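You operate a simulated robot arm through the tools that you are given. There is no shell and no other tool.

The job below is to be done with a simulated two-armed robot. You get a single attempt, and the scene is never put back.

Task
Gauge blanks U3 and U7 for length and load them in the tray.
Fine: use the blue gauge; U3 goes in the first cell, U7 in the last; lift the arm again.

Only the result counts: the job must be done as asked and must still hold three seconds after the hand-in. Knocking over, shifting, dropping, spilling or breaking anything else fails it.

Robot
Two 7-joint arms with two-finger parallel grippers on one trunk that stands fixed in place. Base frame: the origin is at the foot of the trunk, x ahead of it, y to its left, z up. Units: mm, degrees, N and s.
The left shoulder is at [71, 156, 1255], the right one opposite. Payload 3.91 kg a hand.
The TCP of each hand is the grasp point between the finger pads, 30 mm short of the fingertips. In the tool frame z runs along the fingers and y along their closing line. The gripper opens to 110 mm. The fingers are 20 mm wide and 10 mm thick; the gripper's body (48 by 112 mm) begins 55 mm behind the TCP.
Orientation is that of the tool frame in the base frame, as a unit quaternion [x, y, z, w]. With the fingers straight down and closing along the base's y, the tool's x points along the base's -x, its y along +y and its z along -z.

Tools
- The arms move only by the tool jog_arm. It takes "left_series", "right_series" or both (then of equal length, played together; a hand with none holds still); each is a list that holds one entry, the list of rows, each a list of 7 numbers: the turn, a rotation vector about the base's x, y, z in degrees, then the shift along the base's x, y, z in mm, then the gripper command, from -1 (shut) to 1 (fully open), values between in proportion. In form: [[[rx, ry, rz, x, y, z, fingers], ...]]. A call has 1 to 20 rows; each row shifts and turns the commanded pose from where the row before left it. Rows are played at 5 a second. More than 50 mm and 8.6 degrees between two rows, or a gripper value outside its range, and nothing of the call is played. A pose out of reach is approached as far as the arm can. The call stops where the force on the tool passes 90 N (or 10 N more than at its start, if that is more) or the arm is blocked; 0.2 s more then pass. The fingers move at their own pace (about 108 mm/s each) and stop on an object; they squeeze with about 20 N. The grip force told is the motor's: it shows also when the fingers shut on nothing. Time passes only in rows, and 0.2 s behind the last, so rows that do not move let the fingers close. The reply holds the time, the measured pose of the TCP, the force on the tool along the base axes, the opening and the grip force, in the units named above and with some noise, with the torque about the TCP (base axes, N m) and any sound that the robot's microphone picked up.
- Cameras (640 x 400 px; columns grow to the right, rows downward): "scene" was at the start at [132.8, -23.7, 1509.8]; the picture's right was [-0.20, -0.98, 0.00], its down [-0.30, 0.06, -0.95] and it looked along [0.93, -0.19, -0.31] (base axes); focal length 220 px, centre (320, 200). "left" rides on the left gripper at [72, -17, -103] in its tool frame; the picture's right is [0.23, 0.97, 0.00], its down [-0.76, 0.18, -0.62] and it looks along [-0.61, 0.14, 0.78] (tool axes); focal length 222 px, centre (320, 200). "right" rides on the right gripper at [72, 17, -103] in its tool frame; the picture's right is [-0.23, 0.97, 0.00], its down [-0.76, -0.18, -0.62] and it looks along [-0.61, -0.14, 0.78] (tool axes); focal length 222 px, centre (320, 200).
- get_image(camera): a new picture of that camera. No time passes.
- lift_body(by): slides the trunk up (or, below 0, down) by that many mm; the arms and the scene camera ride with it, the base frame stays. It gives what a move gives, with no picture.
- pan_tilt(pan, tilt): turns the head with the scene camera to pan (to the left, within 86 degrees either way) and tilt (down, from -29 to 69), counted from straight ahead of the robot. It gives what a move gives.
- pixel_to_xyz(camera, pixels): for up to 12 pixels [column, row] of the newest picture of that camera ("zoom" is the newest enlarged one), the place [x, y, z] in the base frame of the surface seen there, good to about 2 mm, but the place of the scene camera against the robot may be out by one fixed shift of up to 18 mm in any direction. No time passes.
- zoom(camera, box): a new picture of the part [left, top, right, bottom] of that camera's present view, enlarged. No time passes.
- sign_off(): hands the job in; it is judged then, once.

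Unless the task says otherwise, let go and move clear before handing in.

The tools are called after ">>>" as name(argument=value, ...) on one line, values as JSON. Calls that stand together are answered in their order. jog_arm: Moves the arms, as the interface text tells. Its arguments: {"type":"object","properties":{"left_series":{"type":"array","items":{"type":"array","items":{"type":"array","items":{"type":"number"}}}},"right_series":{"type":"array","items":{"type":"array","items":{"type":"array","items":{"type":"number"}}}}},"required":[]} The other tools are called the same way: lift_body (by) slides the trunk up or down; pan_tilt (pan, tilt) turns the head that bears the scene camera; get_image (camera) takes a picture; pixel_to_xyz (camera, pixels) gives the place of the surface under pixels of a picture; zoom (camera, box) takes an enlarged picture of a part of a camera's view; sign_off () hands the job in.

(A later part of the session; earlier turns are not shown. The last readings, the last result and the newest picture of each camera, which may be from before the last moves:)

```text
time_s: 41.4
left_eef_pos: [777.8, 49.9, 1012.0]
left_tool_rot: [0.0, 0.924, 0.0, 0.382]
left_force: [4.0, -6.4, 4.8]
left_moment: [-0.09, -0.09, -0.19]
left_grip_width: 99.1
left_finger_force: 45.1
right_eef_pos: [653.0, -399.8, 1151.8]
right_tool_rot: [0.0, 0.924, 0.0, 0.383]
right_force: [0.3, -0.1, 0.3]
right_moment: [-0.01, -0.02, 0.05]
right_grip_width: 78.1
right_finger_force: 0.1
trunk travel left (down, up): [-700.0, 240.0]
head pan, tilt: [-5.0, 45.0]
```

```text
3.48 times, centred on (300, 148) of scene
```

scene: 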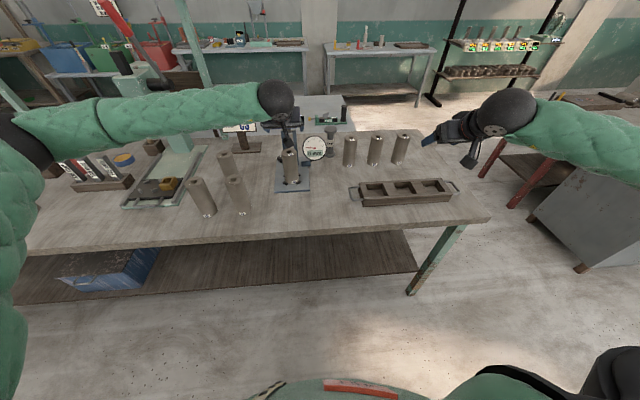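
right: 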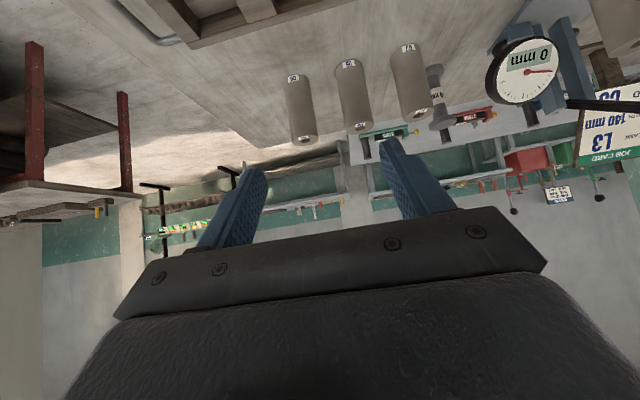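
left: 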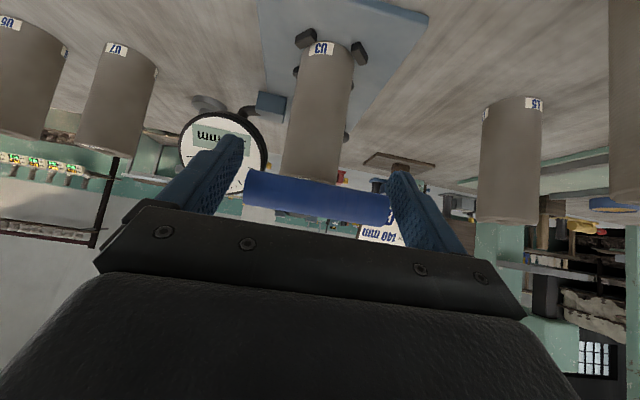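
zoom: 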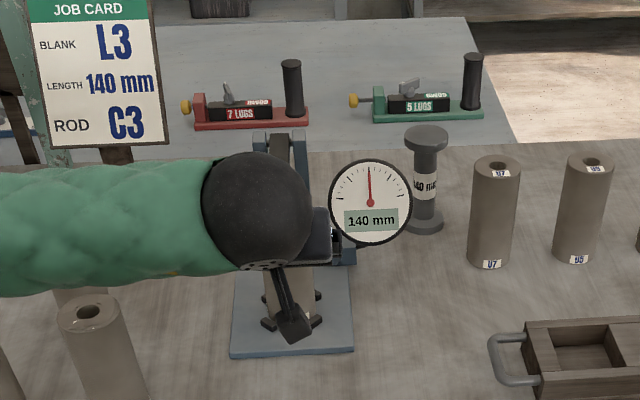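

Reading steady at 140 mm in both views. Now I'll lift the lever back up along the same arc with the left hand.

>>> jog_arm(left_series=[[[0, 0, 0, 0, 0, 4, -1], [0, 0, 0, 0, 0, 6, -1], [0, 0, 0, 0.3, 0, 9.4, -1], [0, 0, 0, 0.5, 0, 9.4, -1], [0, 0, 0, 2.5, 0, 18.7, -1], [0, 0, 0, 4.1, 0, 18.4, -1], [0, 0, 0, 5.6, 0, 18, -1], [0, 0, 0, 7.2, 0, 17.4, -1], [0, 0, 0, 8.7, 0, 16.7, -1], [0, 0, 0, 10.2, 0, 15.9, -1], [0, 0, 0, 11.4, 0, 14.9, -1], [0, 0, 0, 0, 0, 0, -1]]])

>>> get_image(camera="left")

>>> get_image(camera="scene")

```text
time_s: 44.0
left_eef_pos: [827.9, 49.7, 1161.5]
left_tool_rot: [0.0, 0.924, 0.0, 0.383]
left_force: [0.2, 4.2, -8.7]
left_moment: [0.46, 1.27, 0.6]
left_grip_width: 99.5
left_finger_force: 45.0
right_eef_pos: [652.5, -398.8, 1150.0]
right_tool_rot: [0.0, 0.924, 0.0, 0.382]
right_force: [-1.1, 0.1, -1.0]
right_moment: [0.0, -0.01, -0.02]
right_grip_width: 78.0
right_finger_force: 0.1
trunk travel left (down, up): [-700.0, 240.0]
head pan, tilt: [-5.0, 45.0]
```

```text
taken
```

left: 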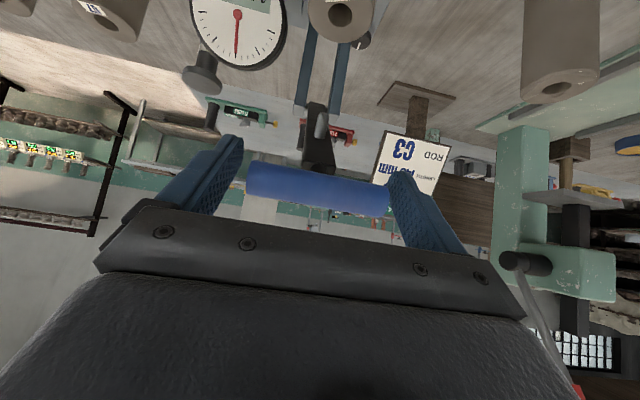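

```text
taken
```

scene: 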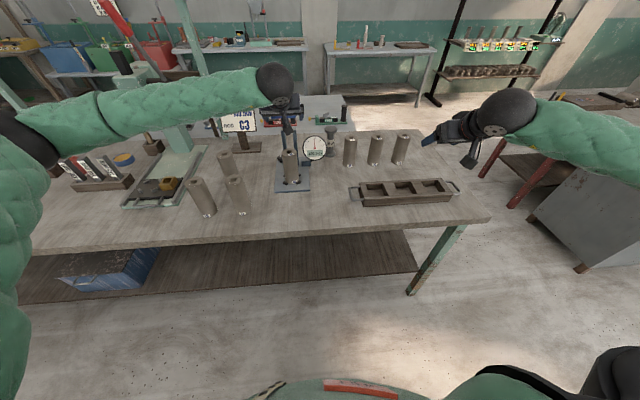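

U3 still stands and the dial keeps its last reading (needle still at 140). I'll raise the lever the rest of the way to its original rest angle.

>>> jog_arm(left_series=[[[0, 0, 0, 12.8, 0, 13.9, -1], [0, 0, 0, 13.9, 0, 12.8, -1], [0, 0, 0, 14.9, 0, 11.4, -1], [0, 0, 0, 15.9, 0, 10.2, -1], [0, 0, 0, 16.7, 0, 8.7, -1], [0, 0, 0, 17.4, 0, 7.2, -1], [0, 0, 0, 12, 0, 3.8, -1], [0, 0, 0, 8.5, 0, 2.4, -1], [0, 0, 0, 0, 0, 0, -1]]])

>>> get_image(camera="left")

>>> zoom(camera="right", box=[440, 0, 640, 230])

```text
time_s: 46.0
left_eef_pos: [941.6, 50.2, 1233.8]
left_tool_rot: [0.001, 0.924, -0.001, 0.383]
left_force: [-4.3, -7.2, -2.4]
left_moment: [-0.36, 0.78, -0.4]
left_grip_width: 99.4
left_finger_force: 45.0
right_eef_pos: [650.8, -401.0, 1151.7]
right_tool_rot: [0.0, 0.924, 0.001, 0.382]
right_force: [-0.1, -0.4, 0.0]
right_moment: [0.01, -0.02, 0.01]
right_grip_width: 78.0
right_finger_force: 0.1
trunk travel left (down, up): [-700.0, 240.0]
head pan, tilt: [-5.0, 45.0]
```

```text
taken
```

left: 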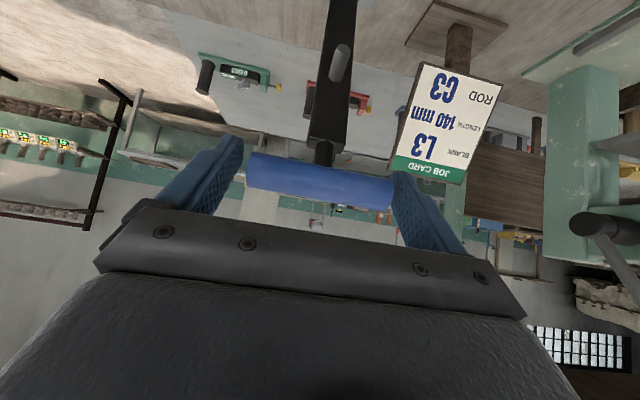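

```text
1.74 times, centred on (540, 115) of right
```

zoom: 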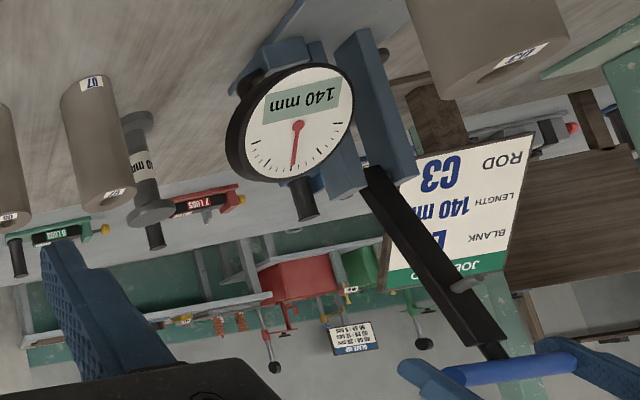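

The lever is back at its start angle; the dial latched 140 mm. I'll open the left fingers fully and back straight off.

>>> jog_arm(left_series=[[[0, 0, 0, 0, 0, 0, 1], [0, 0, 0, 0, 0, 0, 1], [0, 0, 0, 0, 0, 0, 1]]])

>>> get_image(camera="left")

```text
time_s: 46.8
left_eef_pos: [940.8, 52.4, 1232.8]
left_tool_rot: [0.0, 0.924, 0.0, 0.383]
left_force: [0.6, 0.1, 0.1]
left_moment: [-0.01, 0.02, 0.0]
left_grip_width: 110.1
left_finger_force: 0.1
right_eef_pos: [651.4, -399.1, 1151.7]
right_tool_rot: [0.0, 0.924, 0.001, 0.383]
right_force: [0.0, 0.1, 0.1]
right_moment: [0.0, 0.03, 0.0]
right_grip_width: 78.1
right_finger_force: 0.0
trunk travel left (down, up): [-700.0, 240.0]
head pan, tilt: [-5.0, 45.0]
```

```text
taken
```

left: 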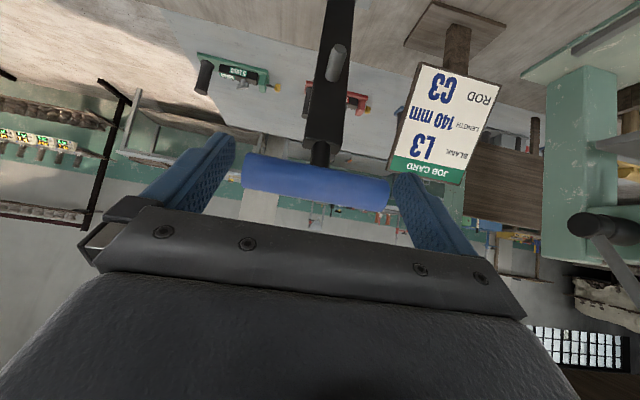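

The lever stays up by itself. I'll back the left hand off along its axis to its earlier standoff and then up out of the way.

>>> jog_arm(left_series=[[[0, 0, 0, 0, -1.5, 0, 1], [0, 0, 0, -6, 0, 6, 1], [0, 0, 0, -12, 0, 12, 1], [0, 0, 0, -20, 0, 20, 1], [0, 0, 0, -24, 0, 24, 1], [0, 0, 0, -24, 0, 24, 1], [0, 0, 0, -24, 0, 24, 1], [0, 0, 0, -15, 30, 20, 1], [0, 0, 0, -10, 40, 10, 1], [0, 0, 0, -5, 45, 5, 1], [0, 0, 0, -5, 35, 5, 1], [0, 0, 0, 0, 0, 0, 1]]])

>>> get_image(camera="scene")

>>> get_image(camera="left")

```text
time_s: 49.4
left_eef_pos: [792.7, 197.0, 1384.3]
left_tool_rot: [0.0, 0.924, 0.001, 0.382]
left_force: [0.0, -0.3, -1.5]
left_moment: [0.0, 0.01, -0.01]
left_grip_width: 109.9
left_finger_force: 0.1
right_eef_pos: [651.5, -400.8, 1151.0]
right_tool_rot: [0.001, 0.924, 0.0, 0.383]
right_force: [-0.4, 0.1, 0.1]
right_moment: [0.02, 0.01, 0.0]
right_grip_width: 78.0
right_finger_force: 0.0
trunk travel left (down, up): [-700.0, 240.0]
head pan, tilt: [-5.0, 45.0]
```

```text
taken
```

scene: 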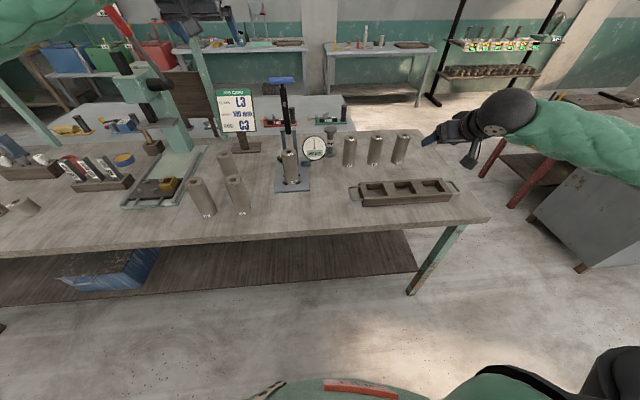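

```text
taken
```

left: 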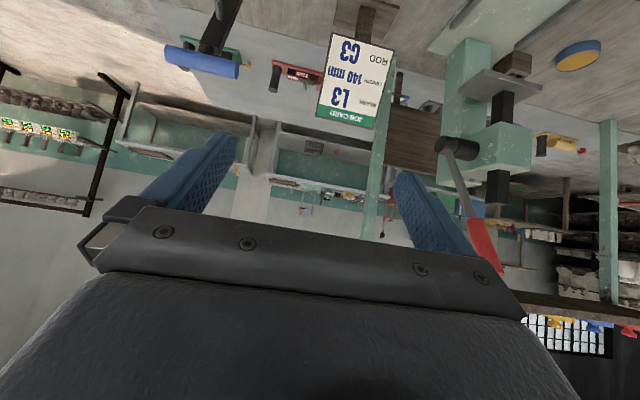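

The lever is up on its own, U3 is in the nest and the left hand is clear at (793,197,1384). I'll bring the right hand back along the same path to the standoff in front of U3.

>>> jog_arm(right_series=[[[0, 0, 0, 0, 12, 0, 0.5], [0, 0, 0, 0, 25, 0, 0.5], [0, 0, 0, 5, 42, -2, 0.5], [0, 0, 0, 10, 42, -7, 0.5], [0, 0, 0, 10, 42, -7, 0.5], [0, 0, 0, 10, 42, -7, 0.5], [0, 0, 0, 10, 42, -7, 0.5], [0, 0, 0, 10, 42, -7, 0.5], [0, 0, 0, 10, 42, -7, 0.5], [0, 0, 0, 10, 42, -7, 0.5], [0, 0, 0, 12, 40, -8, 0.5], [0, 0, 0, 20, 25, -15, 0.5], [0, 0, 0, 20, 10, -20, 0.5], [0, 0, 0, 0, 0, 0, 0.5]]])

>>> get_image(camera="right")

>>> get_image(camera="left")

```text
time_s: 52.4
left_eef_pos: [792.0, 198.2, 1385.6]
left_tool_rot: [0.0, 0.924, 0.0, 0.383]
left_force: [0.4, 0.4, 0.8]
left_moment: [0.01, -0.01, 0.01]
left_grip_width: 109.9
left_finger_force: 0.0
right_eef_pos: [779.1, 48.7, 1059.8]
right_tool_rot: [0.001, 0.924, -0.001, 0.383]
right_force: [0.6, -1.0, -0.4]
right_moment: [0.0, 0.0, 0.0]
right_grip_width: 82.5
right_finger_force: 0.0
trunk travel left (down, up): [-700.0, 240.0]
head pan, tilt: [-5.0, 45.0]
```

```text
taken
```

right: 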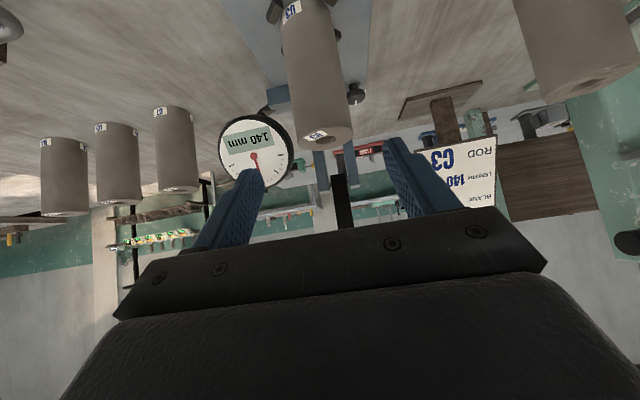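

```text
taken
```

left: 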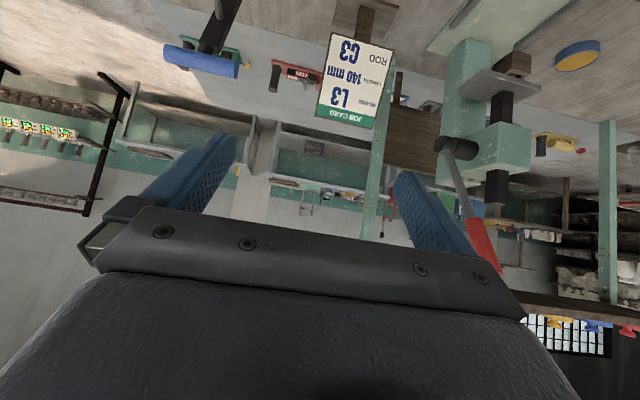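

The right hand is at its standoff with U3 unchanged at (318,75) in view. I'll advance to the previous release pose and close on U3.

>>> jog_arm(right_series=[[[0, 0, 0, 20, 0, -20, 0.5], [0, 0, 0, 26, 0.2, -26, 0.5], [0, 0, 0, 26, 0.3, -26, 0.5], [0, 0, 0, 18, 0.3, -18, 0.5], [0, 0, 0, 8, 0.2, -8, 0.5], [0, 0, 0, 0, 0, 0, 0.5], [0, 0, 0, 0, 0, 0, -1], [0, 0, 0, 0, 0, 0, -1], [0, 0, 0, 0, 0, 0, -1], [0, 0, 0, 0, 0, 0, -1]]])

>>> get_image(camera="right")

```text
time_s: 54.6
left_eef_pos: [792.5, 198.5, 1383.5]
left_tool_rot: [0.0, 0.924, 0.0, 0.382]
left_force: [-0.2, 0.3, 1.1]
left_moment: [-0.02, 0.01, -0.01]
left_grip_width: 110.0
left_finger_force: 0.1
right_eef_pos: [878.2, 49.8, 959.0]
right_tool_rot: [0.0, 0.924, 0.0, 0.383]
right_force: [1.0, 0.3, -0.5]
right_moment: [0.12, -0.14, -0.02]
right_grip_width: 59.1
right_finger_force: 19.6
trunk travel left (down, up): [-700.0, 240.0]
head pan, tilt: [-5.0, 45.0]
```

```text
taken
```

right: 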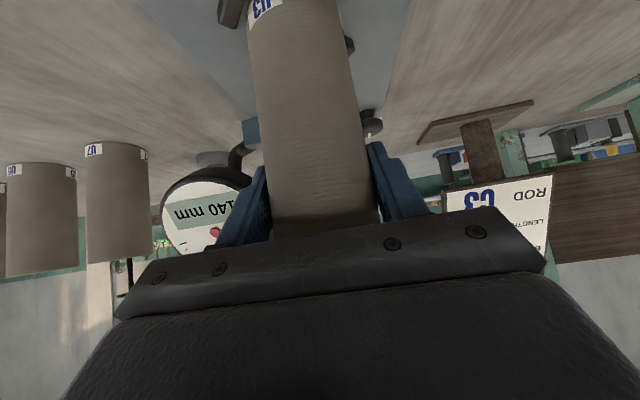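

U3 is gripped at 59 mm. I'll lift it straight out of the nest and draw it back, then measure the tray cells precisely.

>>> jog_arm(right_series=[[[0, 0, 0, 0, 0, 6, -1], [0, 0, 0, 0, 0, 14, -1], [0, 0, 0, 0, 0, 25, -1], [0, 0, 0, 0, 0, 30, -1], [0, 0, 0, -5, 0, 25, -1], [0, 0, 0, -20, 0, 10, -1], [0, 0, 0, -28, 0, 0, -1], [0, 0, 0, -25, 0, 0, -1], [0, 0, 0, -10, 0, 0, -1], [0, 0, 0, 0, 0, 0, -1]]])

>>> zoom(camera="scene", box=[345, 170, 465, 215])

>>> get_image(camera="scene")

```text
time_s: 56.8
left_eef_pos: [793.0, 198.2, 1383.5]
left_tool_rot: [0.0, 0.924, 0.0, 0.381]
left_force: [-0.4, -0.3, 0.1]
left_moment: [0.0, 0.03, -0.02]
left_grip_width: 109.7
left_finger_force: 0.1
right_eef_pos: [789.8, 49.6, 1069.0]
right_tool_rot: [0.0, 0.924, 0.0, 0.382]
right_force: [0.2, -0.1, -4.6]
right_moment: [-0.01, 0.04, -0.02]
right_grip_width: 59.4
right_finger_force: 19.5
trunk travel left (down, up): [-700.0, 240.0]
head pan, tilt: [-5.0, 45.0]
```

```text
5.33 times, centred on (405, 192) of scene
```

zoom: 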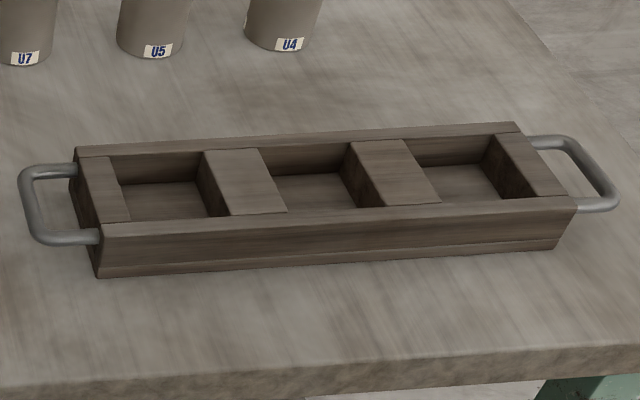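

```text
taken
```

scene: 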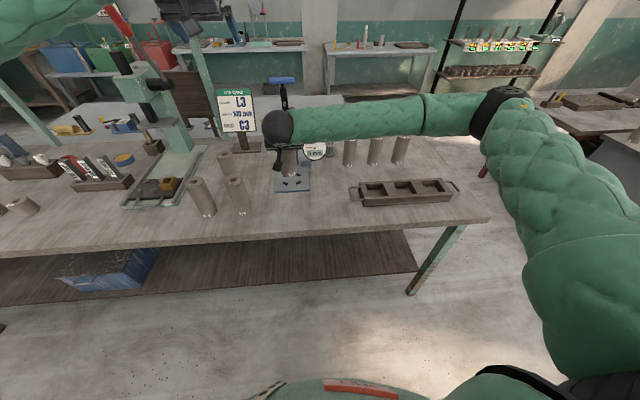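

The zoomed tray view is unobstructed. I'll query edge points of its walls and dividers.

>>> pixel_to_xyz(camera="zoom", pixels=[[107, 162], [127, 214], [208, 160], [234, 210], [262, 156], [283, 205], [354, 150], [384, 200], [405, 148], [437, 197], [499, 140], [537, 192]])

>>> pixel_to_xyz(camera="zoom", pixels=[[170, 222], [340, 212], [500, 203], [160, 149], [330, 139], [480, 128], [160, 226], [170, 190], [165, 184], [200, 182], [170, 217], [230, 215]])

```text
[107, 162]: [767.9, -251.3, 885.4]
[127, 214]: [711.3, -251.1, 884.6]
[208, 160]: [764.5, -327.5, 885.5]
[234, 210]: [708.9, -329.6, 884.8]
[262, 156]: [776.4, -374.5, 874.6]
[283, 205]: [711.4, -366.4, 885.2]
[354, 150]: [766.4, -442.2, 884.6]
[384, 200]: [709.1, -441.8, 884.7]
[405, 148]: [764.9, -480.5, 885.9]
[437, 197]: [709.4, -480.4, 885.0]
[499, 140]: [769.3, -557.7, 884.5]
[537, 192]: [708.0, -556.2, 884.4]
```

```text
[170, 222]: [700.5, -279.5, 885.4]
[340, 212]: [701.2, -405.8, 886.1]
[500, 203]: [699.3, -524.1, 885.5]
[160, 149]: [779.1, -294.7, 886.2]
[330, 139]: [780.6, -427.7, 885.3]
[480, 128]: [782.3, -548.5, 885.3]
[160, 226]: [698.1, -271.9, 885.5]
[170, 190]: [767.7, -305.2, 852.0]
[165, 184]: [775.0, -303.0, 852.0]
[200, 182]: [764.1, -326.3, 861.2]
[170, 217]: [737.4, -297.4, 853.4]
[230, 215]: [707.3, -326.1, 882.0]
```

The cells come out ~73 mm square: first (left) cell centre ≈(750,−284), last cell ≈(750,−513), floors z≈853. I'll carry U3 over the first cell.

>>> jog_arm(right_series=[[[0, 0, 0, -6, -10, 0, -1], [0, 0, 0, -8, -22, 0, -1], [0, 0, 0, -7, -35, 0, -1], [0, 0, 0, -5, -40, 0, -1], [0, 0, 0, -5, -40, 0, -1], [0, 0, 0, -4, -40, 0, -1], [0, 0, 0, -3, -40, 0, -1], [0, 0, 0, -2, -38, 0, -1], [0, 0, 0, -1, -32, 0, -1], [0, 0, 0, 0, -22, 0, -1], [0, 0, 0, 0, -11, -5, -1], [0, 0, 0, 0, -4, -10, -1], [0, 0, 0, 0, 0, 0, -1]]])

>>> get_image(camera="scene")

>>> zoom(camera="scene", box=[320, 100, 460, 220])

```text
time_s: 59.6
left_eef_pos: [792.1, 199.3, 1384.2]
left_tool_rot: [0.0, 0.924, 0.0, 0.383]
left_force: [-0.7, -0.5, -0.6]
left_moment: [-0.01, -0.02, -0.01]
left_grip_width: 110.2
left_finger_force: 0.1
right_eef_pos: [746.8, -283.3, 1055.2]
right_tool_rot: [0.0, 0.924, -0.001, 0.382]
right_force: [1.0, 0.2, -5.9]
right_moment: [0.02, 0.05, -0.01]
right_grip_width: 59.5
right_finger_force: 20.7
trunk travel left (down, up): [-700.0, 240.0]
head pan, tilt: [-5.0, 45.0]
```

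```text
taken
```

scene: 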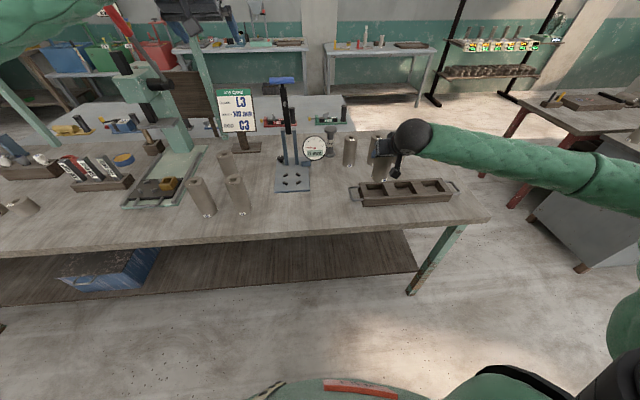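

```text
3.33 times, centred on (390, 160) of scene
```

zoom: 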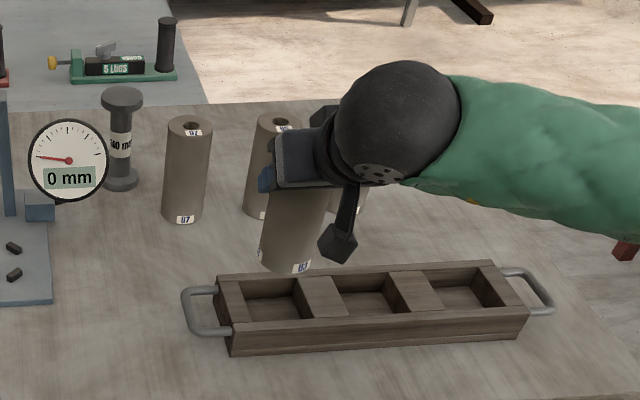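

U3 is over the first cell at (746.8,−283.3,1055); the dial has gone back to 0. I'll nudge +2 mm in x and lower to just above the tray walls for an alignment check.

>>> jog_arm(right_series=[[[0, 0, 0, 1, 0, -12, -1], [0, 0, 0, 1, -0.5, -20, -1], [0, 0, 0, 0, 0, -14, -1], [0, 0, 0, 0, 0, -8, -1], [0, 0, 0, 0, 0, 0, -1]]])

>>> zoom(camera="scene", box=[335, 140, 435, 215])

>>> pixel_to_xyz(camera="zoom", pixels=[[200, 230], [245, 235], [220, 180], [180, 200], [280, 230], [190, 240]])

```text
time_s: 60.8
left_eef_pos: [793.5, 197.9, 1384.8]
left_tool_rot: [0.0, 0.924, 0.0, 0.383]
left_force: [-0.2, -0.1, -0.2]
left_moment: [-0.02, 0.03, 0.0]
left_grip_width: 110.3
left_finger_force: 0.0
right_eef_pos: [750.0, -283.8, 1000.3]
right_tool_rot: [0.0, 0.924, 0.0, 0.383]
right_force: [0.1, -0.4, -5.3]
right_moment: [0.0, 0.03, 0.01]
right_grip_width: 59.2
right_finger_force: 20.1
trunk travel left (down, up): [-700.0, 240.0]
head pan, tilt: [-5.0, 45.0]
```

```text
5.33 times, centred on (385, 178) of scene
```

zoom: 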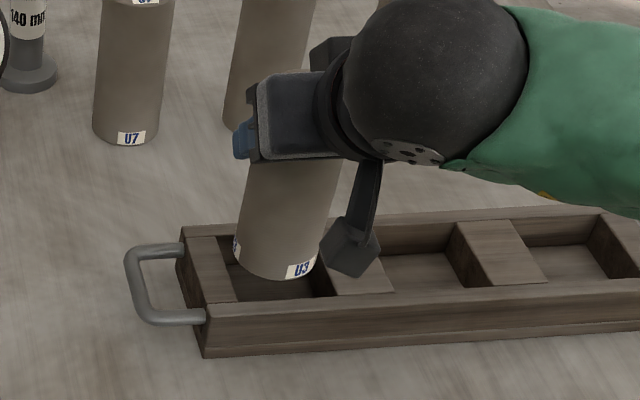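

```text
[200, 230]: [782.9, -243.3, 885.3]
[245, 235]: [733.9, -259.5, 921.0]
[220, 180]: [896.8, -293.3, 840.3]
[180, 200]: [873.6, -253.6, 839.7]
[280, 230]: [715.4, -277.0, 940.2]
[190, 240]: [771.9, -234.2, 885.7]
```

In scene coordinates the blank's axis fits ≈(743,−287) against the cell centre ≈(740,−290). I'll check with a few more points on the blank.

>>> pixel_to_xyz(camera="zoom", pixels=[[243, 250], [250, 255], [262, 262], [280, 262], [300, 260], [312, 245], [318, 230], [325, 200], [255, 200], [290, 200], [310, 200], [246, 220]])

```text
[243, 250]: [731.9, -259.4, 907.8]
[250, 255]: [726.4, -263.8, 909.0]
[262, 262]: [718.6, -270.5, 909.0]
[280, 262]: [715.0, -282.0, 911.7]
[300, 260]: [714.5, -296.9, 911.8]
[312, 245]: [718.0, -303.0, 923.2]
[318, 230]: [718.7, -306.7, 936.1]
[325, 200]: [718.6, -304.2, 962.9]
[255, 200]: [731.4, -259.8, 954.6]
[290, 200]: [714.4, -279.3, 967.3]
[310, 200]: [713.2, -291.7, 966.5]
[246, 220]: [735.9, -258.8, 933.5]
```

Blank axis ≈(742.7,−287) vs. cell ≈(739.5,−289.5) in the same camera, so I'll shift (−2.5,−2.5) and lower into the cell.

>>> jog_arm(right_series=[[[0, 0, 0, -2.5, -2.5, 0, -1], [0, 0, 0, 0, 0, -8, -1], [0, 0, 0, 0, 0, -12, -1], [0, 0, 0, 0, 0, -10, -1], [0, 0, 0, 0, 0, -5, -1], [0, 0, 0, 0, 0, -2, -1], [0, 0, 0, 0, 0, 0, -1]]])

>>> zoom(camera="scene", box=[335, 140, 435, 215])

```text
time_s: 62.4
left_eef_pos: [793.5, 197.9, 1383.6]
left_tool_rot: [0.0, 0.924, 0.0, 0.382]
left_force: [1.1, 0.8, -0.4]
left_moment: [-0.01, 0.03, 0.0]
left_grip_width: 110.0
left_finger_force: 0.1
right_eef_pos: [747.0, -286.4, 964.5]
right_tool_rot: [0.0, 0.924, 0.001, 0.382]
right_force: [-0.2, 0.4, -5.9]
right_moment: [0.0, 0.04, 0.01]
right_grip_width: 59.1
right_finger_force: 19.6
trunk travel left (down, up): [-700.0, 240.0]
head pan, tilt: [-5.0, 45.0]
```

```text
5.33 times, centred on (385, 178) of scene
```

zoom: 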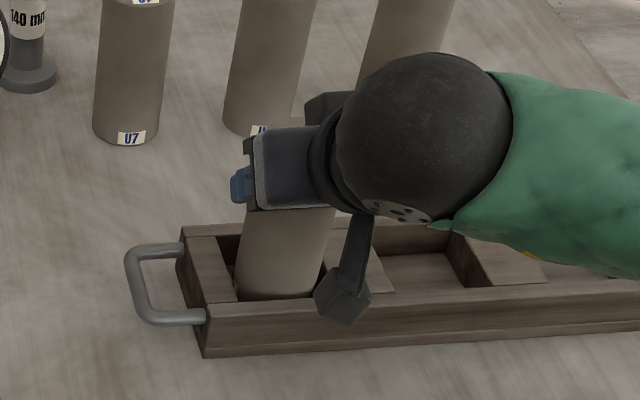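

U3 is inside the first cell, still carried (−5.9 N). I'll lower in 1–2 mm steps until it touches the floor.

>>> jog_arm(right_series=[[[0, 0, 0, 0, 0, -2, -1], [0, 0, 0, 0, 0, -1, -1], [0, 0, 0, 0, 0, 0, -1]]])

```text
time_s: 63.2
left_eef_pos: [793.0, 198.2, 1383.8]
left_tool_rot: [0.001, 0.924, -0.001, 0.382]
left_force: [-0.2, -0.2, -0.3]
left_moment: [-0.01, 0.01, -0.01]
left_grip_width: 110.0
left_finger_force: 0.1
right_eef_pos: [747.8, -286.9, 960.6]
right_tool_rot: [0.0, 0.924, 0.0, 0.382]
right_force: [-1.1, -0.3, -5.5]
right_moment: [0.02, 0.0, -0.02]
right_grip_width: 59.2
right_finger_force: 19.9
trunk travel left (down, up): [-700.0, 240.0]
head pan, tilt: [-5.0, 45.0]
```

>>> jog_arm(right_series=[[[0, 0, 0, 0, 0, -1, -1], [0, 0, 0, 0, 0, 0, -1], [0, 0, 0, 0, 0, 0, -1]]])

```text
time_s: 64.0
left_eef_pos: [791.3, 198.5, 1383.3]
left_tool_rot: [0.0, 0.924, 0.0, 0.383]
left_force: [-0.2, -1.1, 0.4]
left_moment: [0.0, -0.01, -0.03]
left_grip_width: 109.9
left_finger_force: 0.1
right_eef_pos: [748.5, -287.2, 960.1]
right_tool_rot: [0.0, 0.924, 0.001, 0.382]
right_force: [-0.9, -0.4, -4.5]
right_moment: [0.0, 0.01, 0.03]
right_grip_width: 59.4
right_finger_force: 19.9
trunk travel left (down, up): [-700.0, 240.0]
head pan, tilt: [-5.0, 45.0]
```

The load is just starting to drop (−4.5 N). Another 1 mm down.

>>> jog_arm(right_series=[[[0, 0, 0, 0, 0, -1, -1], [0, 0, 0, 0, 0, 0, -1], [0, 0, 0, 0, 0, 0, -1]]])

```text
time_s: 64.8
left_eef_pos: [792.3, 198.2, 1384.5]
left_tool_rot: [0.0, 0.924, 0.0, 0.382]
left_force: [-0.4, 0.5, 0.1]
left_moment: [0.01, 0.01, -0.01]
left_grip_width: 109.8
left_finger_force: 0.1
right_eef_pos: [747.1, -286.5, 959.0]
right_tool_rot: [0.0, 0.924, 0.0, 0.383]
right_force: [0.7, -0.6, 4.4]
right_moment: [0.09, 0.18, -0.01]
right_grip_width: 59.3
right_finger_force: 19.9
trunk travel left (down, up): [-700.0, 240.0]
head pan, tilt: [-5.0, 45.0]
```

Contact now (+4.4 N), U3 rests on the cell floor. I'll open and back off.

>>> jog_arm(right_series=[[[0, 0, 0, 0, 0, 0, 0.42], [0, 0, 0, 0, 0, 0, 0.42], [0, 0, 0, -7, 0, 7, 0.42], [0, 0, 0, -14, 0, 14, 0.42], [0, 0, 0, -21, 0, 21, 0.42], [0, 0, 0, -28, 0, 28, 0.42], [0, 0, 0, -28, 0, 28, 0.42], [0, 0, 0, 0, 0, 40, 0.42], [0, 0, 0, 0, 0, 0, 0.42]]])

>>> get_image(camera="right")

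>>> zoom(camera="scene", box=[320, 100, 460, 220])

```text
time_s: 66.8
left_eef_pos: [792.1, 198.3, 1384.9]
left_tool_rot: [-0.001, 0.924, 0.0, 0.383]
left_force: [1.7, -0.8, 0.1]
left_moment: [0.01, -0.02, 0.01]
left_grip_width: 110.1
left_finger_force: 0.1
right_eef_pos: [650.0, -287.9, 1097.9]
right_tool_rot: [0.0, 0.924, 0.001, 0.382]
right_force: [0.4, 0.8, 0.6]
right_moment: [0.03, -0.02, 0.02]
right_grip_width: 78.0
right_finger_force: 0.1
trunk travel left (down, up): [-700.0, 240.0]
head pan, tilt: [-5.0, 45.0]
```

```text
taken
```

right: 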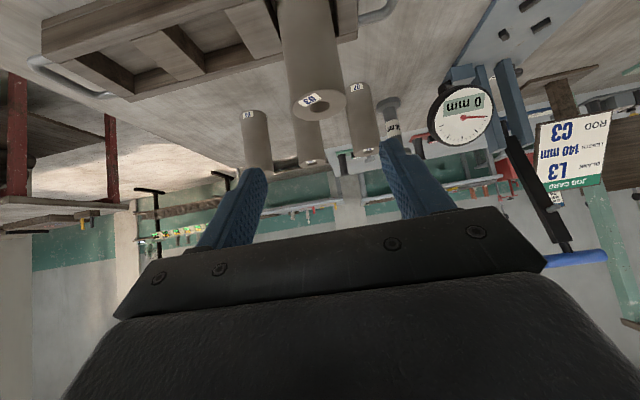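

```text
3.33 times, centred on (390, 160) of scene
```

zoom: 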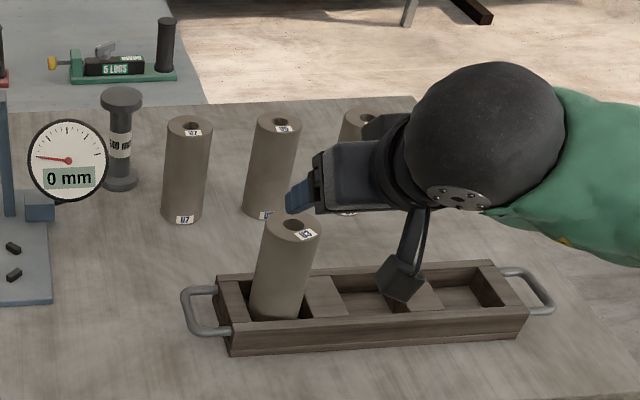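

U3 stands upright in the first cell. Next is U7 at ≈(983,−221): I'll slide sideways to y≈−221 at this height, then move forward to a standoff 120 mm back.

>>> jog_arm(right_series=[[[0, 0, 0, 0, 20, 5, 0.5], [0, 0, 0, 0, 30, 5, 0.5], [0, 0, 0, 10, 16.5, 0, 0.5], [0, 0, 0, 35, 0, 0, 0.6], [0, 0, 0, 40, 0, 0, 0.6], [0, 0, 0, 40, 0, 0, 0.6], [0, 0, 0, 40, 0, 0, 0.6], [0, 0, 0, 40, 0, -15, 0.6], [0, 0, 0, 28, 0, -25, 0.6], [0, 0, 0, 15, 0, -20, 0.6], [0, 0, 0, 0, 0, -13, 0.6], [0, 0, 0, 0, 0, 0, 0.6]]])

>>> get_image(camera="right")

>>> get_image(camera="scene")

```text
time_s: 69.4
left_eef_pos: [792.5, 199.3, 1384.2]
left_tool_rot: [0.0, 0.924, 0.0, 0.383]
left_force: [0.3, 0.2, -0.5]
left_moment: [0.03, 0.0, 0.01]
left_grip_width: 110.2
left_finger_force: 0.1
right_eef_pos: [898.0, -218.2, 1034.9]
right_tool_rot: [0.0, 0.924, 0.001, 0.382]
right_force: [0.3, 1.1, -1.1]
right_moment: [0.02, -0.02, 0.01]
right_grip_width: 87.9
right_finger_force: 0.0
trunk travel left (down, up): [-700.0, 240.0]
head pan, tilt: [-5.0, 45.0]
```

```text
taken
```

right: 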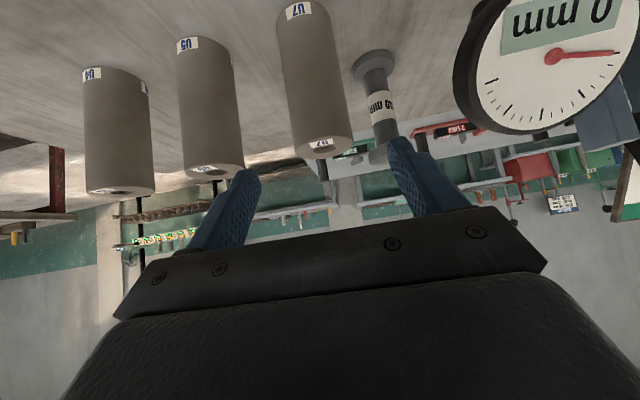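

```text
taken
```

scene: 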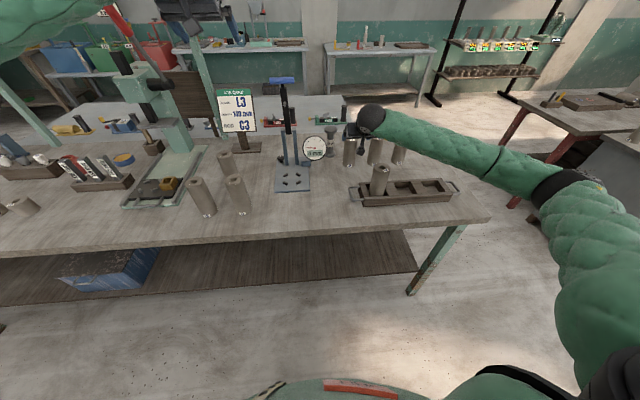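

At the standoff (898,−218.2,1034.9) U7 is at (320,140) and the forearm is clear of U3. I'll fit U7's axis from this view.

>>> pixel_to_xyz(camera="right", pixels=[[297, 140], [350, 132], [322, 156], [300, 148], [348, 142], [310, 120], [330, 120], [295, 120], [343, 115], [320, 100], [305, 152], [340, 150]])

>>> zoom(camera="right", box=[260, 80, 400, 170])

```text
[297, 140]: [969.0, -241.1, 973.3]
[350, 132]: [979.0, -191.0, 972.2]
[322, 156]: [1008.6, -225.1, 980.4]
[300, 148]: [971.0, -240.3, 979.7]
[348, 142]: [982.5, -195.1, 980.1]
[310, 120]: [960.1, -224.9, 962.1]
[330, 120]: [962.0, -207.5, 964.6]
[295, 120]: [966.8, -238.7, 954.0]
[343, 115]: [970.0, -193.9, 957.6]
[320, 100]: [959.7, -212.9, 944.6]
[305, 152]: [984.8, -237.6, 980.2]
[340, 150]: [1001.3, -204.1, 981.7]
```

```text
4.44 times, centred on (330, 125) of right
```

zoom: 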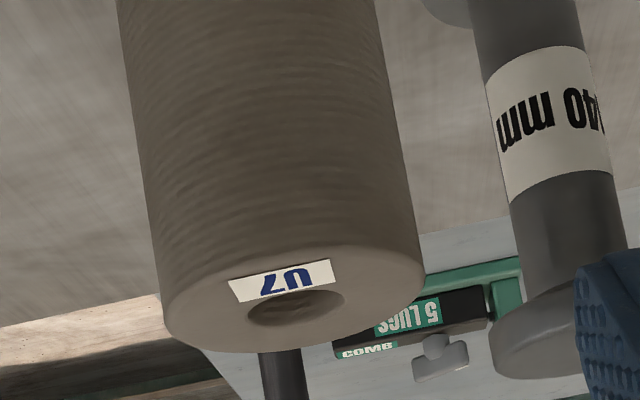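

U7's axis fits ≈(986.5,−217.5) with the top at z≈980. I'll advance to the grasp pose at z≈947 with open fingers, then close.

>>> jog_arm(right_series=[[[0, 0, 0, 18, 0.2, -18, 0.6], [0, 0, 0, 22, 0.2, -22, 0.6], [0, 0, 0, 22, 0.2, -22, 0.6], [0, 0, 0, 17, 0.1, -17, 0.6], [0, 0, 0, 9.5, 0, -8.9, 0.6], [0, 0, 0, 0, 0, 0, 0.6]]])

>>> get_image(camera="right")

>>> zoom(camera="scene", box=[300, 90, 460, 215])

```text
time_s: 70.8
left_eef_pos: [792.0, 199.7, 1383.8]
left_tool_rot: [0.0, 0.924, 0.0, 0.383]
left_force: [0.4, 0.6, 0.2]
left_moment: [0.0, -0.02, 0.03]
left_grip_width: 110.0
left_finger_force: 0.0
right_eef_pos: [985.0, -220.1, 946.6]
right_tool_rot: [0.0, 0.924, 0.0, 0.383]
right_force: [0.3, 0.7, 0.0]
right_moment: [0.03, -0.01, -0.01]
right_grip_width: 88.3
right_finger_force: 0.0
trunk travel left (down, up): [-700.0, 240.0]
head pan, tilt: [-5.0, 45.0]
```

```text
taken
```

right: 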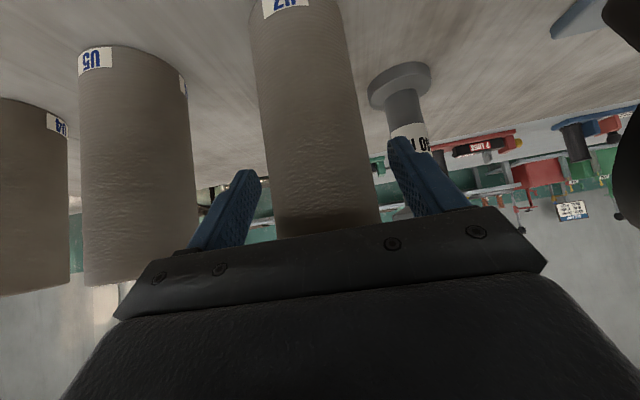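

```text
3.20 times, centred on (380, 152) of scene
```

zoom: 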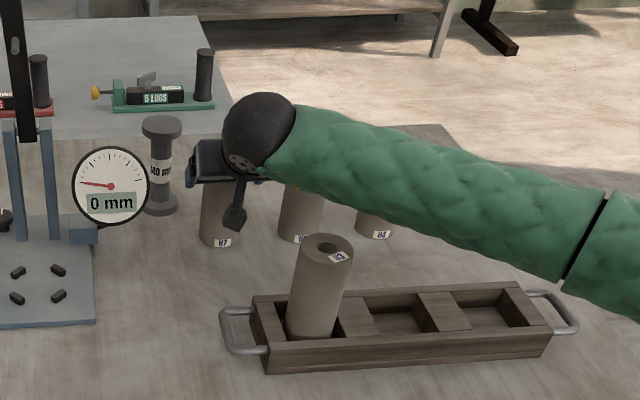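

U7 is centred between the fingers and nothing else is touched. Closing the gripper.

>>> jog_arm(right_series=[[[0, 0, 0, 0, 0, 0, 0.2], [0, 0, 0, 0, 0, 0, -1], [0, 0, 0, 0, 0, 0, -1], [0, 0, 0, 0, 0, 0, -1], [0, 0, 0, 0, 0, 0, -1]]])

```text
time_s: 72.0
left_eef_pos: [792.0, 198.6, 1383.9]
left_tool_rot: [0.001, 0.924, -0.001, 0.383]
left_force: [-0.2, -0.6, 0.3]
left_moment: [0.05, 0.0, -0.04]
left_grip_width: 109.8
left_finger_force: 0.0
right_eef_pos: [985.6, -221.1, 946.0]
right_tool_rot: [0.0, 0.924, 0.0, 0.383]
right_force: [0.1, 2.1, 0.6]
right_moment: [0.14, -0.11, 0.02]
right_grip_width: 59.7
right_finger_force: 19.5
trunk travel left (down, up): [-700.0, 240.0]
head pan, tilt: [-5.0, 45.0]
```

U7 is gripped (59.7 mm, 19.5 N). I'll lift it straight up first, then draw back to x≈800 at z≈1065.

>>> jog_arm(right_series=[[[0, 0, 0, 0, 0, 5, -1], [0, 0, 0, 0, 0, 12, -1], [0, 0, 0, 0, 0, 22, -1], [0, 0, 0, -8, 2, 28, -1], [0, 0, 0, -22, 4, 26, -1], [0, 0, 0, -34, 5, 16, -1], [0, 0, 0, -38, 6, 8, -1], [0, 0, 0, -38, 6, 2, -1], [0, 0, 0, -28, 5, 0, -1], [0, 0, 0, -14, 3, 0, -1], [0, 0, 0, -5, 2, 0, -1], [0, 0, 0, 0, 0, 0, -1]]])

>>> get_image(camera="scene")

>>> get_image(camera="right")

```text
time_s: 74.6
left_eef_pos: [792.8, 197.6, 1383.8]
left_tool_rot: [0.0, 0.924, 0.0, 0.382]
left_force: [0.1, 0.6, -0.2]
left_moment: [-0.02, -0.01, -0.01]
left_grip_width: 110.1
left_finger_force: 0.0
right_eef_pos: [798.1, -187.2, 1065.2]
right_tool_rot: [0.0, 0.924, 0.0, 0.382]
right_force: [-0.1, -0.2, -6.3]
right_moment: [0.0, 0.01, -0.01]
right_grip_width: 59.9
right_finger_force: 19.9
trunk travel left (down, up): [-700.0, 240.0]
head pan, tilt: [-5.0, 45.0]
```

```text
taken
```

scene: 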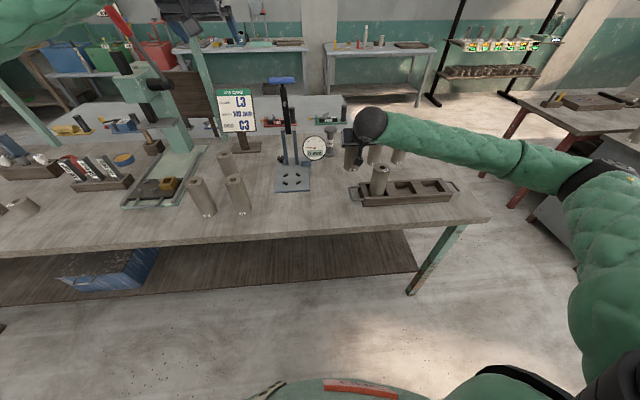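

```text
taken
```

right: 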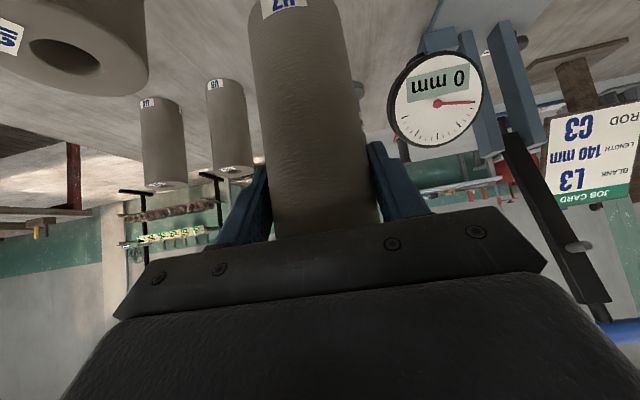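

U7 hangs upright at (798,−187,1065). I'll carry it sideways to y≈50 in front of the gauge.

>>> jog_arm(right_series=[[[0, 0, 0, 0, 15, 0, -1], [0, 0, 0, 0, 30, 0, -1], [0, 0, 0, 0, 38, 0, -1], [0, 0, 0, 0, 38, 0, -1], [0, 0, 0, 0, 38, 0, -1], [0, 0, 0, 0, 35, 0, -1], [0, 0, 0, 0, 25, 0, -1], [0, 0, 0, 0, 13, 0, -1], [0, 0, 0, 0, 5, 0, -1], [0, 0, 0, 0, 0, 0, -1], [0, 0, 0, 12, 0, 0, -1], [0, 0, 0, 22, 0, 0, -1], [0, 0, 0, 24, 0, 0, -1], [0, 0, 0, 14, 0, 0, -1], [0, 0, 0, 7, 0, 0, -1], [0, 0, 0, 0, 0, 0, -1]]])

>>> get_image(camera="scene")

>>> get_image(camera="left")

```text
time_s: 78.0
left_eef_pos: [793.0, 199.3, 1383.7]
left_tool_rot: [0.0, 0.924, 0.0, 0.382]
left_force: [0.1, -0.1, 0.5]
left_moment: [0.0, 0.01, 0.0]
left_grip_width: 109.9
left_finger_force: 0.1
right_eef_pos: [877.9, 49.8, 1065.6]
right_tool_rot: [0.001, 0.925, 0.0, 0.381]
right_force: [-0.1, -0.5, -5.7]
right_moment: [-0.02, 0.02, 0.01]
right_grip_width: 59.8
right_finger_force: 20.3
trunk travel left (down, up): [-700.0, 240.0]
head pan, tilt: [-5.0, 45.0]
```

```text
taken
```

scene: 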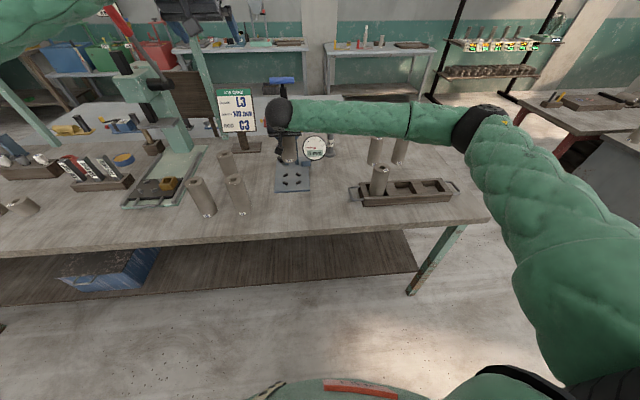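

```text
taken
```

left: 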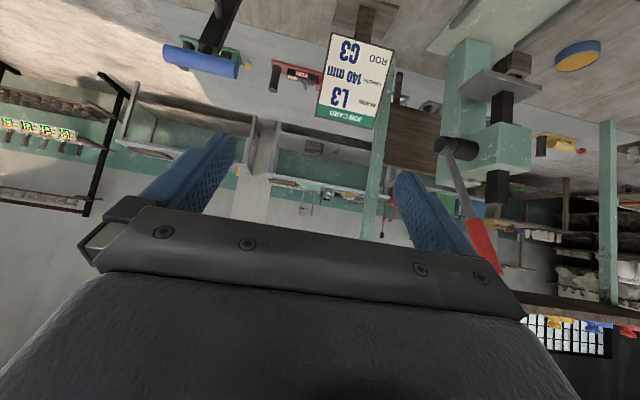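

U7 is above the nest at (877.9,49.8,1065.6), matching U3's earlier placing pose. I'll lower to just above the lugs and check.

>>> jog_arm(right_series=[[[0, 0, 0, 0, 0, -12, -1], [0, 0, 0, 0, 0, -22, -1], [0, 0, 0, 0, 0, -24, -1], [0, 0, 0, 0, 0, -18, -1], [0, 0, 0, 0, 0, -10, -1], [0, 0, 0, 0, 0, 0, -1]]])

>>> zoom(camera="scene", box=[260, 140, 340, 200])

>>> pixel_to_xyz(camera="zoom", pixels=[[245, 220], [260, 230], [280, 230], [300, 225], [305, 210], [250, 200], [275, 200], [300, 190]])

```text
time_s: 79.4
left_eef_pos: [794.0, 198.8, 1382.9]
left_tool_rot: [0.0, 0.924, 0.0, 0.382]
left_force: [0.2, -0.6, 0.0]
left_moment: [0.0, 0.0, -0.02]
left_grip_width: 110.0
left_finger_force: 0.1
right_eef_pos: [877.8, 53.0, 979.0]
right_tool_rot: [0.0, 0.924, 0.0, 0.383]
right_force: [-0.2, 0.4, -5.7]
right_moment: [-0.01, 0.01, 0.02]
right_grip_width: 59.6
right_finger_force: 20.4
trunk travel left (down, up): [-700.0, 240.0]
head pan, tilt: [-5.0, 45.0]
```

```text
6.67 times, centred on (300, 170) of scene
```

zoom: 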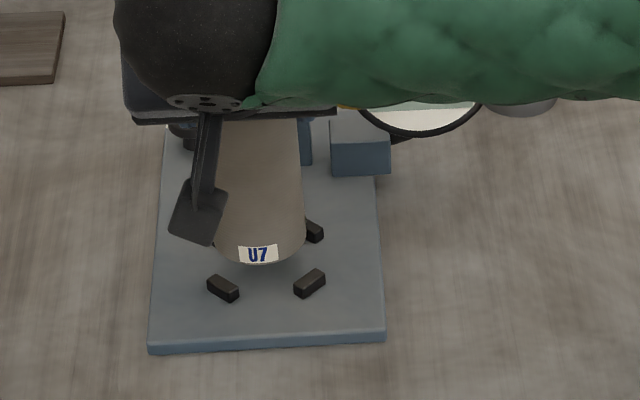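

```text
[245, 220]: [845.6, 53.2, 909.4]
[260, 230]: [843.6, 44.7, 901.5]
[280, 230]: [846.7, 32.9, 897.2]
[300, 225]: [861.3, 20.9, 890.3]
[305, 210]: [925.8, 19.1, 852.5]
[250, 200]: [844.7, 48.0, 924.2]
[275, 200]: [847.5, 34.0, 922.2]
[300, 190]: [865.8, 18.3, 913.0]
```

The TCP reading drifted to y=53. I'll compare the blank with the visible lugs at (222,289), (310,283) and (315,230) in this same view.

>>> pixel_to_xyz(camera="zoom", pixels=[[222, 284], [310, 278], [316, 228], [217, 281], [228, 288], [304, 282], [316, 273], [320, 232]])

>>> jog_arm(right_series=[[[0, 0, 0, 0, 0, 0, -1]]])

```text
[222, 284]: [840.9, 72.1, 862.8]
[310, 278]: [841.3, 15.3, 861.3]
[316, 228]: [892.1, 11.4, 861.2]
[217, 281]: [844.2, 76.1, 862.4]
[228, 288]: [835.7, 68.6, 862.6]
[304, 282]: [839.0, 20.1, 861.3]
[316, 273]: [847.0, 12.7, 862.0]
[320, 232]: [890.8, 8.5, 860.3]
```

```text
time_s: 79.8
left_eef_pos: [792.4, 198.5, 1384.0]
left_tool_rot: [0.0, 0.924, 0.0, 0.382]
left_force: [-0.5, 0.2, 0.2]
left_moment: [-0.01, 0.03, 0.02]
left_grip_width: 110.1
left_finger_force: 0.1
right_eef_pos: [878.8, 52.5, 979.1]
right_tool_rot: [0.0, 0.924, 0.0, 0.382]
right_force: [0.6, 0.2, -5.5]
right_moment: [0.03, 0.03, 0.01]
right_grip_width: 59.8
right_finger_force: 19.9
trunk travel left (down, up): [-700.0, 240.0]
head pan, tilt: [-5.0, 45.0]
```

Lug centre ≈(869, 43.7) vs blank ≈(872, 46.5) in the same coordinates, so I'll correct by (−1.5, −2.7) and lower into the nest.

>>> jog_arm(right_series=[[[0, 0, 0, -1.5, -2.7, 0, -1], [0, 0, 0, 0, 0, 0, -1]]])

>>> zoom(camera="scene", box=[260, 140, 340, 200])

>>> pixel_to_xyz(camera="zoom", pixels=[[240, 225], [250, 230], [260, 230], [270, 230], [280, 230], [290, 228], [298, 225], [235, 235], [250, 210], [275, 210], [295, 205]])

```text
time_s: 80.4
left_eef_pos: [792.8, 199.0, 1383.3]
left_tool_rot: [0.0, 0.924, 0.0, 0.382]
left_force: [-0.6, 0.0, -0.4]
left_moment: [0.0, 0.0, -0.01]
left_grip_width: 110.0
left_finger_force: 0.0
right_eef_pos: [876.5, 50.0, 979.4]
right_tool_rot: [0.0, 0.924, 0.0, 0.382]
right_force: [0.5, 0.3, -5.4]
right_moment: [-0.01, 0.01, -0.03]
right_grip_width: 59.9
right_finger_force: 19.7
trunk travel left (down, up): [-700.0, 240.0]
head pan, tilt: [-5.0, 45.0]
```

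```text
6.67 times, centred on (300, 170) of scene
```

zoom: 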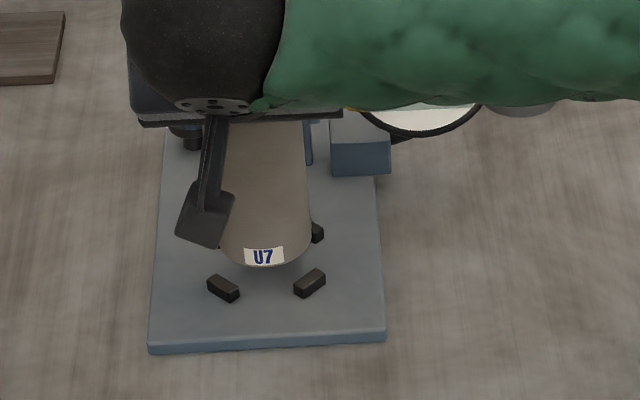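

```text
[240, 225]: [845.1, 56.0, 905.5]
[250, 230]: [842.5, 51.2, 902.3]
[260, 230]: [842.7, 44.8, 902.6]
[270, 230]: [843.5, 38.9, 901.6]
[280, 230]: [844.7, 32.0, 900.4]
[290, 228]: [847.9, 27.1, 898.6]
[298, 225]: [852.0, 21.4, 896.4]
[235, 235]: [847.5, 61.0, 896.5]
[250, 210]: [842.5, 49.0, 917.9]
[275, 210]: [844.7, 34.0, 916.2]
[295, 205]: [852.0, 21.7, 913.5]
```

The blank's axis is now ≈(872,44) against the lug centre ≈(869,43.7). I'll shift −1.5 mm in x and lower to the plate.

>>> jog_arm(right_series=[[[0, 0, 0, -1.5, 0, 0, -1], [0, 0, 0, 0, 0, -5, -1], [0, 0, 0, 0, 0, -5, -1], [0, 0, 0, 0, 0, -4, -1], [0, 0, 0, 0, 0, -2, -1], [0, 0, 0, 0, 0, -1, -1], [0, 0, 0, 0, 0, 0, -1]]])

>>> zoom(camera="scene", box=[260, 140, 340, 200])

```text
time_s: 82.0
left_eef_pos: [792.3, 198.5, 1383.6]
left_tool_rot: [-0.001, 0.924, 0.0, 0.382]
left_force: [0.8, 0.2, 0.3]
left_moment: [-0.01, 0.0, 0.01]
left_grip_width: 109.9
left_finger_force: 0.0
right_eef_pos: [874.6, 48.1, 962.1]
right_tool_rot: [-0.001, 0.924, 0.001, 0.382]
right_force: [0.7, -0.6, -5.9]
right_moment: [0.03, 0.03, 0.0]
right_grip_width: 59.7
right_finger_force: 20.0
trunk travel left (down, up): [-700.0, 240.0]
head pan, tilt: [-5.0, 45.0]
```

```text
6.67 times, centred on (300, 170) of scene
```

zoom: 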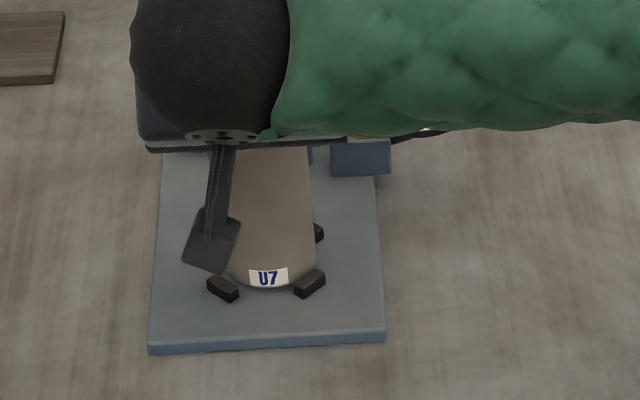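

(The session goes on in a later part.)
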